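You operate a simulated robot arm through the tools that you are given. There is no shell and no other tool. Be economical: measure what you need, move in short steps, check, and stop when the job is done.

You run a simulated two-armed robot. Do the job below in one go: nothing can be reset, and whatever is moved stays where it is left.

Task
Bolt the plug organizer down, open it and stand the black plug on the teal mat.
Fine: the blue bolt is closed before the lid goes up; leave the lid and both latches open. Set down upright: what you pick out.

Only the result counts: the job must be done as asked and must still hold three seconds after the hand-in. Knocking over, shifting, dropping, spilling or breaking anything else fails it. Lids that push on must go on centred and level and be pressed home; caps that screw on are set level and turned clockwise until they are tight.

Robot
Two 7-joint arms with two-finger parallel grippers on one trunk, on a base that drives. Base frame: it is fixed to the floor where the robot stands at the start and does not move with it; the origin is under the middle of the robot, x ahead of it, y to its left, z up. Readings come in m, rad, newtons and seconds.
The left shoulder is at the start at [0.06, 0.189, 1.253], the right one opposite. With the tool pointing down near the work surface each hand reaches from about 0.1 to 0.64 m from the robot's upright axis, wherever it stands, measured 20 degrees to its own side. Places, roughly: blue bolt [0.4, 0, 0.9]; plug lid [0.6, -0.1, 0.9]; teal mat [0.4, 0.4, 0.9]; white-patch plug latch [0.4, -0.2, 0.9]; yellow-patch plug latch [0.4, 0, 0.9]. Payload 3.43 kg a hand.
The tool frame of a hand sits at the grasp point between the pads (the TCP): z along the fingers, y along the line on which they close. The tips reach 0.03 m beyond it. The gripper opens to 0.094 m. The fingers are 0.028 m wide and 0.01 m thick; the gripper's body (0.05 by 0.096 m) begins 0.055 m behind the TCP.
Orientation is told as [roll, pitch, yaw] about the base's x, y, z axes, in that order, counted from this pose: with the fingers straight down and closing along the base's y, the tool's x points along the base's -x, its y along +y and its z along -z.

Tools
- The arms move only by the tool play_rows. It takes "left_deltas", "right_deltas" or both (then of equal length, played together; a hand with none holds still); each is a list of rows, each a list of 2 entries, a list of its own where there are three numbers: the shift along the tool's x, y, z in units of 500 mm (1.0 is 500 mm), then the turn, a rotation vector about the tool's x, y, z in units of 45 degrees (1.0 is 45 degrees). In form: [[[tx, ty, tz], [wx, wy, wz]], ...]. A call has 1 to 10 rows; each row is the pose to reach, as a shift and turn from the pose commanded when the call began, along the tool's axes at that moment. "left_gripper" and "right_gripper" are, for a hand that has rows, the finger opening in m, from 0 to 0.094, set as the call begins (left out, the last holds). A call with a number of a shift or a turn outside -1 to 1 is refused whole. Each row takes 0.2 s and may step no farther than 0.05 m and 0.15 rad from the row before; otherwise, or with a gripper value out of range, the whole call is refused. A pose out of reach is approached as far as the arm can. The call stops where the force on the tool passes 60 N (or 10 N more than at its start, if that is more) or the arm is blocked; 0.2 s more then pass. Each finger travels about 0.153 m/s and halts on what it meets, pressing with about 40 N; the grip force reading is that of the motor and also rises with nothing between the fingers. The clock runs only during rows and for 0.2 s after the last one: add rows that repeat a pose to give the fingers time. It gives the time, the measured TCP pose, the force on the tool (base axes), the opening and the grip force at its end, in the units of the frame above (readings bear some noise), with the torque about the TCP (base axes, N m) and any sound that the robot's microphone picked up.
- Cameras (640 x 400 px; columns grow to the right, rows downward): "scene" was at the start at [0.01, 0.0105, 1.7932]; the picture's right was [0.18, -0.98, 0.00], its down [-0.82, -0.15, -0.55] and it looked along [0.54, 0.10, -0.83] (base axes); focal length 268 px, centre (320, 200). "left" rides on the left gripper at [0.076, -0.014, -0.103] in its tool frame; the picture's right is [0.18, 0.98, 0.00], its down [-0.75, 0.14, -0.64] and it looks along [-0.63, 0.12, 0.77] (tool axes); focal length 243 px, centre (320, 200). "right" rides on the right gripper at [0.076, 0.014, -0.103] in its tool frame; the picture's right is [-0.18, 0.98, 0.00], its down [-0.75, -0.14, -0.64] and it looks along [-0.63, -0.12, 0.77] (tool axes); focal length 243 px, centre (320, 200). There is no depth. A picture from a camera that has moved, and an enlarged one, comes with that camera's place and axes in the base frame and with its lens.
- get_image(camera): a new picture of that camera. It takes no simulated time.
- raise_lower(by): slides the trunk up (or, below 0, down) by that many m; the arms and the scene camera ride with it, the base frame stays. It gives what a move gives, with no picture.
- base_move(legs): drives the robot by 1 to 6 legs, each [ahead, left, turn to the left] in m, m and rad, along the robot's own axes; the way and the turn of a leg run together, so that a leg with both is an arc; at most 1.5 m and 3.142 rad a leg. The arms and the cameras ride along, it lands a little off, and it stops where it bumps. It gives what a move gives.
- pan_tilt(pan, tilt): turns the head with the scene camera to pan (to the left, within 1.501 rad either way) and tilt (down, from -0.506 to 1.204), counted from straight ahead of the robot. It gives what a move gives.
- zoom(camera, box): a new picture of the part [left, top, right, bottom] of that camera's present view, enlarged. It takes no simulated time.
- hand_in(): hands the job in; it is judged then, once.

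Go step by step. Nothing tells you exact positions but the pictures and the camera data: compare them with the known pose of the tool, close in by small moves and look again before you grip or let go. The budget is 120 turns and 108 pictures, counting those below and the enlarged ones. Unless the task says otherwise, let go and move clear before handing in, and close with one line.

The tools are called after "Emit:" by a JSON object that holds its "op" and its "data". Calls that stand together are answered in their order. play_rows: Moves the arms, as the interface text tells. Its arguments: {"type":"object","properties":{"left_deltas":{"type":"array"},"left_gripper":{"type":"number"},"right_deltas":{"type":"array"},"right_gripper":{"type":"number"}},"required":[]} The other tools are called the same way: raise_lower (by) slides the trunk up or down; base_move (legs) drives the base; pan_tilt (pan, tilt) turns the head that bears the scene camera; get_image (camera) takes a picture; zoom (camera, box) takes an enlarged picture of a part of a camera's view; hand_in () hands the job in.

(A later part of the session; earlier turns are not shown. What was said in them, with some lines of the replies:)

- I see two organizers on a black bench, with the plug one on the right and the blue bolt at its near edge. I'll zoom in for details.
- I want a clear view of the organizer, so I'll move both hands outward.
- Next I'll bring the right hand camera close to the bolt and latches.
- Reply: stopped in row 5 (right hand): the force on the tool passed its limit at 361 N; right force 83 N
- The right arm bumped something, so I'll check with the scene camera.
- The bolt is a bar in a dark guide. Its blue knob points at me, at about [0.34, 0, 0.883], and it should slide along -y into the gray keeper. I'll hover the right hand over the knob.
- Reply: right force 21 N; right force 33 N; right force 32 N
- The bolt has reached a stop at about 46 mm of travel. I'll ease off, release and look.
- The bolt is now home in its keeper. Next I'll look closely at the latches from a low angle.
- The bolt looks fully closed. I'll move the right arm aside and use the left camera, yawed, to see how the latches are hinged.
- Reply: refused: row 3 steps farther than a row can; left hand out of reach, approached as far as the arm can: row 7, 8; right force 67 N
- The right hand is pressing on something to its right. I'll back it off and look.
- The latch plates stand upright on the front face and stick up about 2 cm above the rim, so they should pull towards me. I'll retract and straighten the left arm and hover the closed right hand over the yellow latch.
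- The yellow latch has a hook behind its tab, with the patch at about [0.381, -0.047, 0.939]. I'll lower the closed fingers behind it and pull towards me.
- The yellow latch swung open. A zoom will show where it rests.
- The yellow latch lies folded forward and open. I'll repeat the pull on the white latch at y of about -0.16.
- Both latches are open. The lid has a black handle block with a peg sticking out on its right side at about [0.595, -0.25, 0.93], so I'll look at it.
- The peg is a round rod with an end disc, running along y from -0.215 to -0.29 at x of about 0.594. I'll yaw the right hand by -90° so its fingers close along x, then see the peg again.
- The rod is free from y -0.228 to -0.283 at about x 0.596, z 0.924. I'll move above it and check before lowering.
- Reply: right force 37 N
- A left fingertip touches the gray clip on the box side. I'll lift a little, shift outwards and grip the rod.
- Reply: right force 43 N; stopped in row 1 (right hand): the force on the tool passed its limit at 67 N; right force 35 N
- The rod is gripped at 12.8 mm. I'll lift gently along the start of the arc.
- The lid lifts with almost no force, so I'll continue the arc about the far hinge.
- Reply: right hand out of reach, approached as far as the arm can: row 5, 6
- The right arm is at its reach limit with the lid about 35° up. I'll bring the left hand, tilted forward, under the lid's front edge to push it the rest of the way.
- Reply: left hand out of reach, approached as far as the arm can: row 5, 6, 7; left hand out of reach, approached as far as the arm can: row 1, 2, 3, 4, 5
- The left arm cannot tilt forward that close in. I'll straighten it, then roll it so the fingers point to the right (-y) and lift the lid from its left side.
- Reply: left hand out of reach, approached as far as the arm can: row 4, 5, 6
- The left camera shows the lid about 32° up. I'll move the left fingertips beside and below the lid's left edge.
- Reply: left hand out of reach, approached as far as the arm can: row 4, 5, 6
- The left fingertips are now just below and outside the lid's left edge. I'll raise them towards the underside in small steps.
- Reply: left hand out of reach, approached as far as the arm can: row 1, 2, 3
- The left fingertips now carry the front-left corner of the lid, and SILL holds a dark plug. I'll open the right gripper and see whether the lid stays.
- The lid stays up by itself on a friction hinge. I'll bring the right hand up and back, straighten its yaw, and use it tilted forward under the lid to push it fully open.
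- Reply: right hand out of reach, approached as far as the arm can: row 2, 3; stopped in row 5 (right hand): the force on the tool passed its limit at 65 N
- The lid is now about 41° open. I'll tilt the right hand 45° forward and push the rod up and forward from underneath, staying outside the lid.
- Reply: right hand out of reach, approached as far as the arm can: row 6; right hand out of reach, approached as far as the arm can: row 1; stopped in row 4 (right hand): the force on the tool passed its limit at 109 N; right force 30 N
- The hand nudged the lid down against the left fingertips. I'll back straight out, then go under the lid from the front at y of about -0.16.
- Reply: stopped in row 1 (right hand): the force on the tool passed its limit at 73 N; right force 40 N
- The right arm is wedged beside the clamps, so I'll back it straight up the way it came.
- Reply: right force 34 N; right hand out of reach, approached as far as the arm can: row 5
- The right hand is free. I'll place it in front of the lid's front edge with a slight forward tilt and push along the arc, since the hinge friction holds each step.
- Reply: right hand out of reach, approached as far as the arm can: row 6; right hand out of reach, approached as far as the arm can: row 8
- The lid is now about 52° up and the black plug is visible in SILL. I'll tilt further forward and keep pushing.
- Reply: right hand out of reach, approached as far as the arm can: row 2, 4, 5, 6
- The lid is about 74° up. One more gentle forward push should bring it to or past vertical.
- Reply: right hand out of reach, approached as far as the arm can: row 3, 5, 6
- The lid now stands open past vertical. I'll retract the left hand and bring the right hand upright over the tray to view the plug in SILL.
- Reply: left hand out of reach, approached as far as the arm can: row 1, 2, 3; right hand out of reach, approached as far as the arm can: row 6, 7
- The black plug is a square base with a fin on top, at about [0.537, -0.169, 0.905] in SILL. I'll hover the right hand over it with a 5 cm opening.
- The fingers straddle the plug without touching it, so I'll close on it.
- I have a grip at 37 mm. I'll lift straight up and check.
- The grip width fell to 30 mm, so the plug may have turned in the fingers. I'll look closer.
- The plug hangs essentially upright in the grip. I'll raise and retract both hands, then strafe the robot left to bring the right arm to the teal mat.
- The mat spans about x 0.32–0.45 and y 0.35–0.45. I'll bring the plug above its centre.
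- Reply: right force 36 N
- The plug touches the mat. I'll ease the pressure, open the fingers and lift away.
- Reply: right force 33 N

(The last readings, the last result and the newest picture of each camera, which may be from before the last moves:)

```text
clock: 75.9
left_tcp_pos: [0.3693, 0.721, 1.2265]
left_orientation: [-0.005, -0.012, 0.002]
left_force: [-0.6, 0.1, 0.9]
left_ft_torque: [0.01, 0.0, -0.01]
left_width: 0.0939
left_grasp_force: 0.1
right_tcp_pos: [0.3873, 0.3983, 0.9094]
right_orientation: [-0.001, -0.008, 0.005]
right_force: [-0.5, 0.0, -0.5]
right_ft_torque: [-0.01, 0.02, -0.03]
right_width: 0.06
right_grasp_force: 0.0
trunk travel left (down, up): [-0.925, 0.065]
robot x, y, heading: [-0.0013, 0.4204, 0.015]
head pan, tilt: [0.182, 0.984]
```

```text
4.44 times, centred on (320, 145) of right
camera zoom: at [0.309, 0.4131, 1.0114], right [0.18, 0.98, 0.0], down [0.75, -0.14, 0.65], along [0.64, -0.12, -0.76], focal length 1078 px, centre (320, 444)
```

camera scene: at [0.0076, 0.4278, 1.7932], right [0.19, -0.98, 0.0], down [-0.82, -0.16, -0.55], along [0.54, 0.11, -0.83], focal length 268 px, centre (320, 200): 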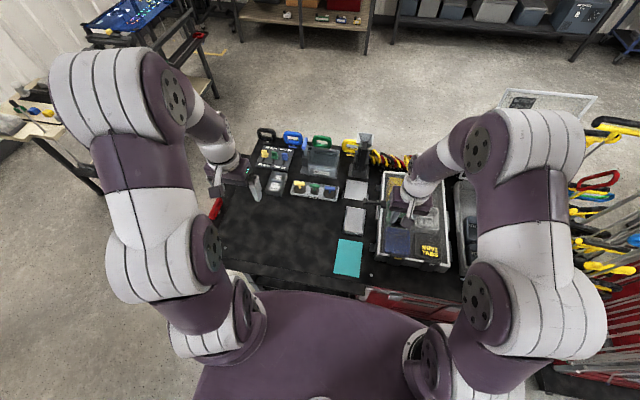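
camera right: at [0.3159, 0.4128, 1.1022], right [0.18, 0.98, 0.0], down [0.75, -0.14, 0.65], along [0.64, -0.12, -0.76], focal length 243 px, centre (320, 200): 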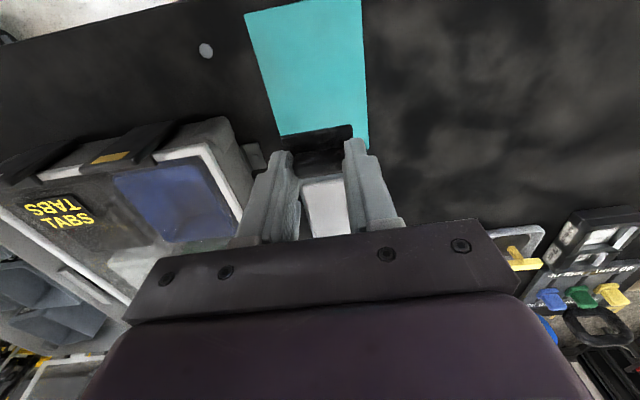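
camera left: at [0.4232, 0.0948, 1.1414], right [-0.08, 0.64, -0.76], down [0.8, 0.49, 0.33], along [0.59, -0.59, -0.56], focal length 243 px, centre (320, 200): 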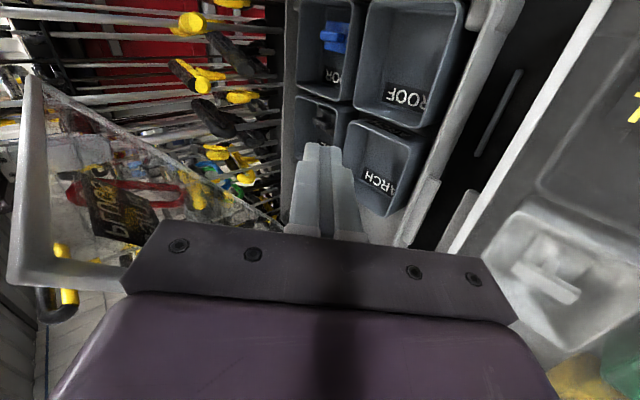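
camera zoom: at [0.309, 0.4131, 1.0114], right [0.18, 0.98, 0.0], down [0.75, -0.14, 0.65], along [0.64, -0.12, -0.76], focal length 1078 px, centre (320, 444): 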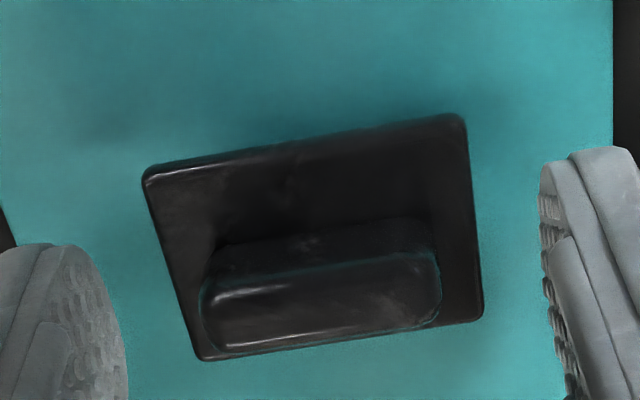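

The plug stands flat on the mat with its fin up. I'll lift the hand clear and check everything.

Emit:
{"op": "play_rows", "data": {"right_deltas": [[[0, 0, -0.06], [0, 0, 0]], [[0, 0, -0.14], [0, 0, 0]], [[0, 0, -0.23], [0, 0, 0]], [[0, 0, -0.32], [0, 0, 0]], [[0, 0, -0.41], [0, 0, 0]], [[0, 0, -0.5], [0, 0, 0]], [[0, -0.08, -0.52], [0, 0, 0]], [[0, -0.17, -0.52], [0, 0, 0]], [[0, -0.26, -0.52], [0, 0, 0]], [[0, -0.34, -0.52], [0, 0, 0]]]}}

Emit:
{"op": "get_image", "data": {"camera": "scene"}}

Emit:
{"op": "get_image", "data": {"camera": "right"}}

```text
clock: 78.1
left_tcp_pos: [0.37, 0.7201, 1.2243]
left_orientation: [-0.006, -0.01, 0.002]
left_force: [-1.3, 0.2, 0.2]
left_ft_torque: [0.03, 0.0, 0.0]
left_width: 0.0941
left_grasp_force: 0.1
right_tcp_pos: [0.3869, 0.2281, 1.1686]
right_orientation: [0.0, -0.006, 0.006]
right_force: [0.1, -0.5, 0.3]
right_ft_torque: [0.02, 0.02, -0.02]
right_width: 0.0601
right_grasp_force: 0.0
trunk travel left (down, up): [-0.925, 0.065]
robot x, y, heading: [-0.0004, 0.4162, 0.005]
head pan, tilt: [0.182, 0.984]
```

```text
13 pictures are left
camera scene: at [0.0075, 0.4277, 1.7932], right [0.19, -0.98, 0.0], down [-0.82, -0.16, -0.55], along [0.54, 0.11, -0.83], focal length 268 px, centre (320, 200)
```

scene: 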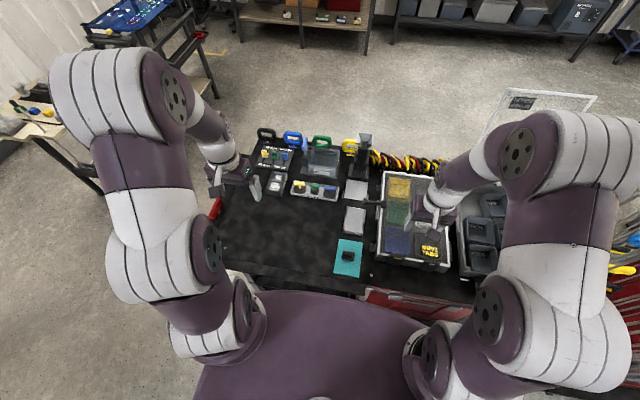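

```text
12 pictures are left
camera right: at [0.3079, 0.2421, 1.2706], right [0.18, 0.98, 0.0], down [0.75, -0.14, 0.65], along [0.64, -0.11, -0.76], focal length 243 px, centre (320, 200)
```

right: 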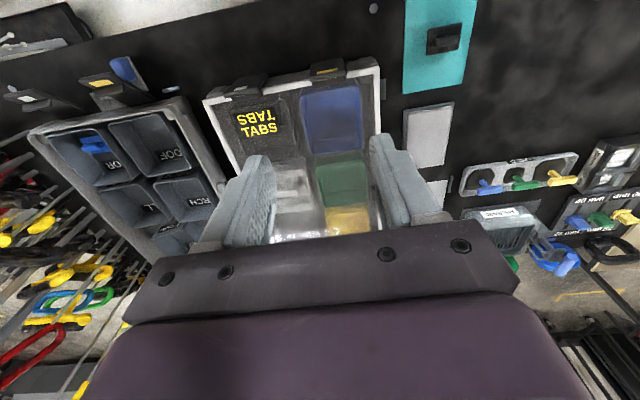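

Emit:
{"op": "zoom", "data": {"camera": "right", "box": [0, 40, 220, 220]}}

Emit:
{"op": "zoom", "data": {"camera": "scene", "box": [440, 70, 640, 220]}}

```text
2.22 times, centred on (110, 130) of right
camera zoom: at [0.3079, 0.2421, 1.2706], right [0.18, 0.98, 0.0], down [0.75, -0.14, 0.65], along [0.64, -0.11, -0.76], focal length 539 px, centre (787, 356)
```

zoom: 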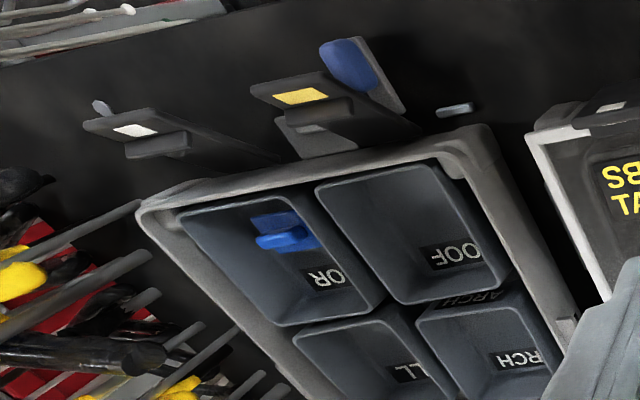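

```text
2.67 times, centred on (540, 145) of scene
camera zoom: at [0.0075, 0.4277, 1.7932], right [0.19, -0.98, 0.0], down [-0.82, -0.16, -0.55], along [0.54, 0.11, -0.83], focal length 715 px, centre (-267, 347)
```

zoom: 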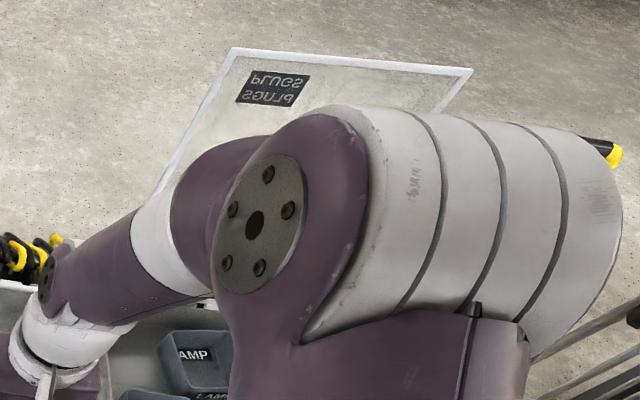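

The bolt is closed, both latches and the lid are open, and the plug stands on the mat with both hands clear. Handing in.

Emit:
{"op": "hand_in", "data": {}}

```text
The job is handed in.
```

The plug organizer is bolted down, its lid and both latches are open, and the black plug stands upright on the teal mat. On the way, the right arm bumped or pressed against something several times, probably the clamps on the right side among them. I saw nothing displaced in the final pictures, but I did not check the clamps closely.
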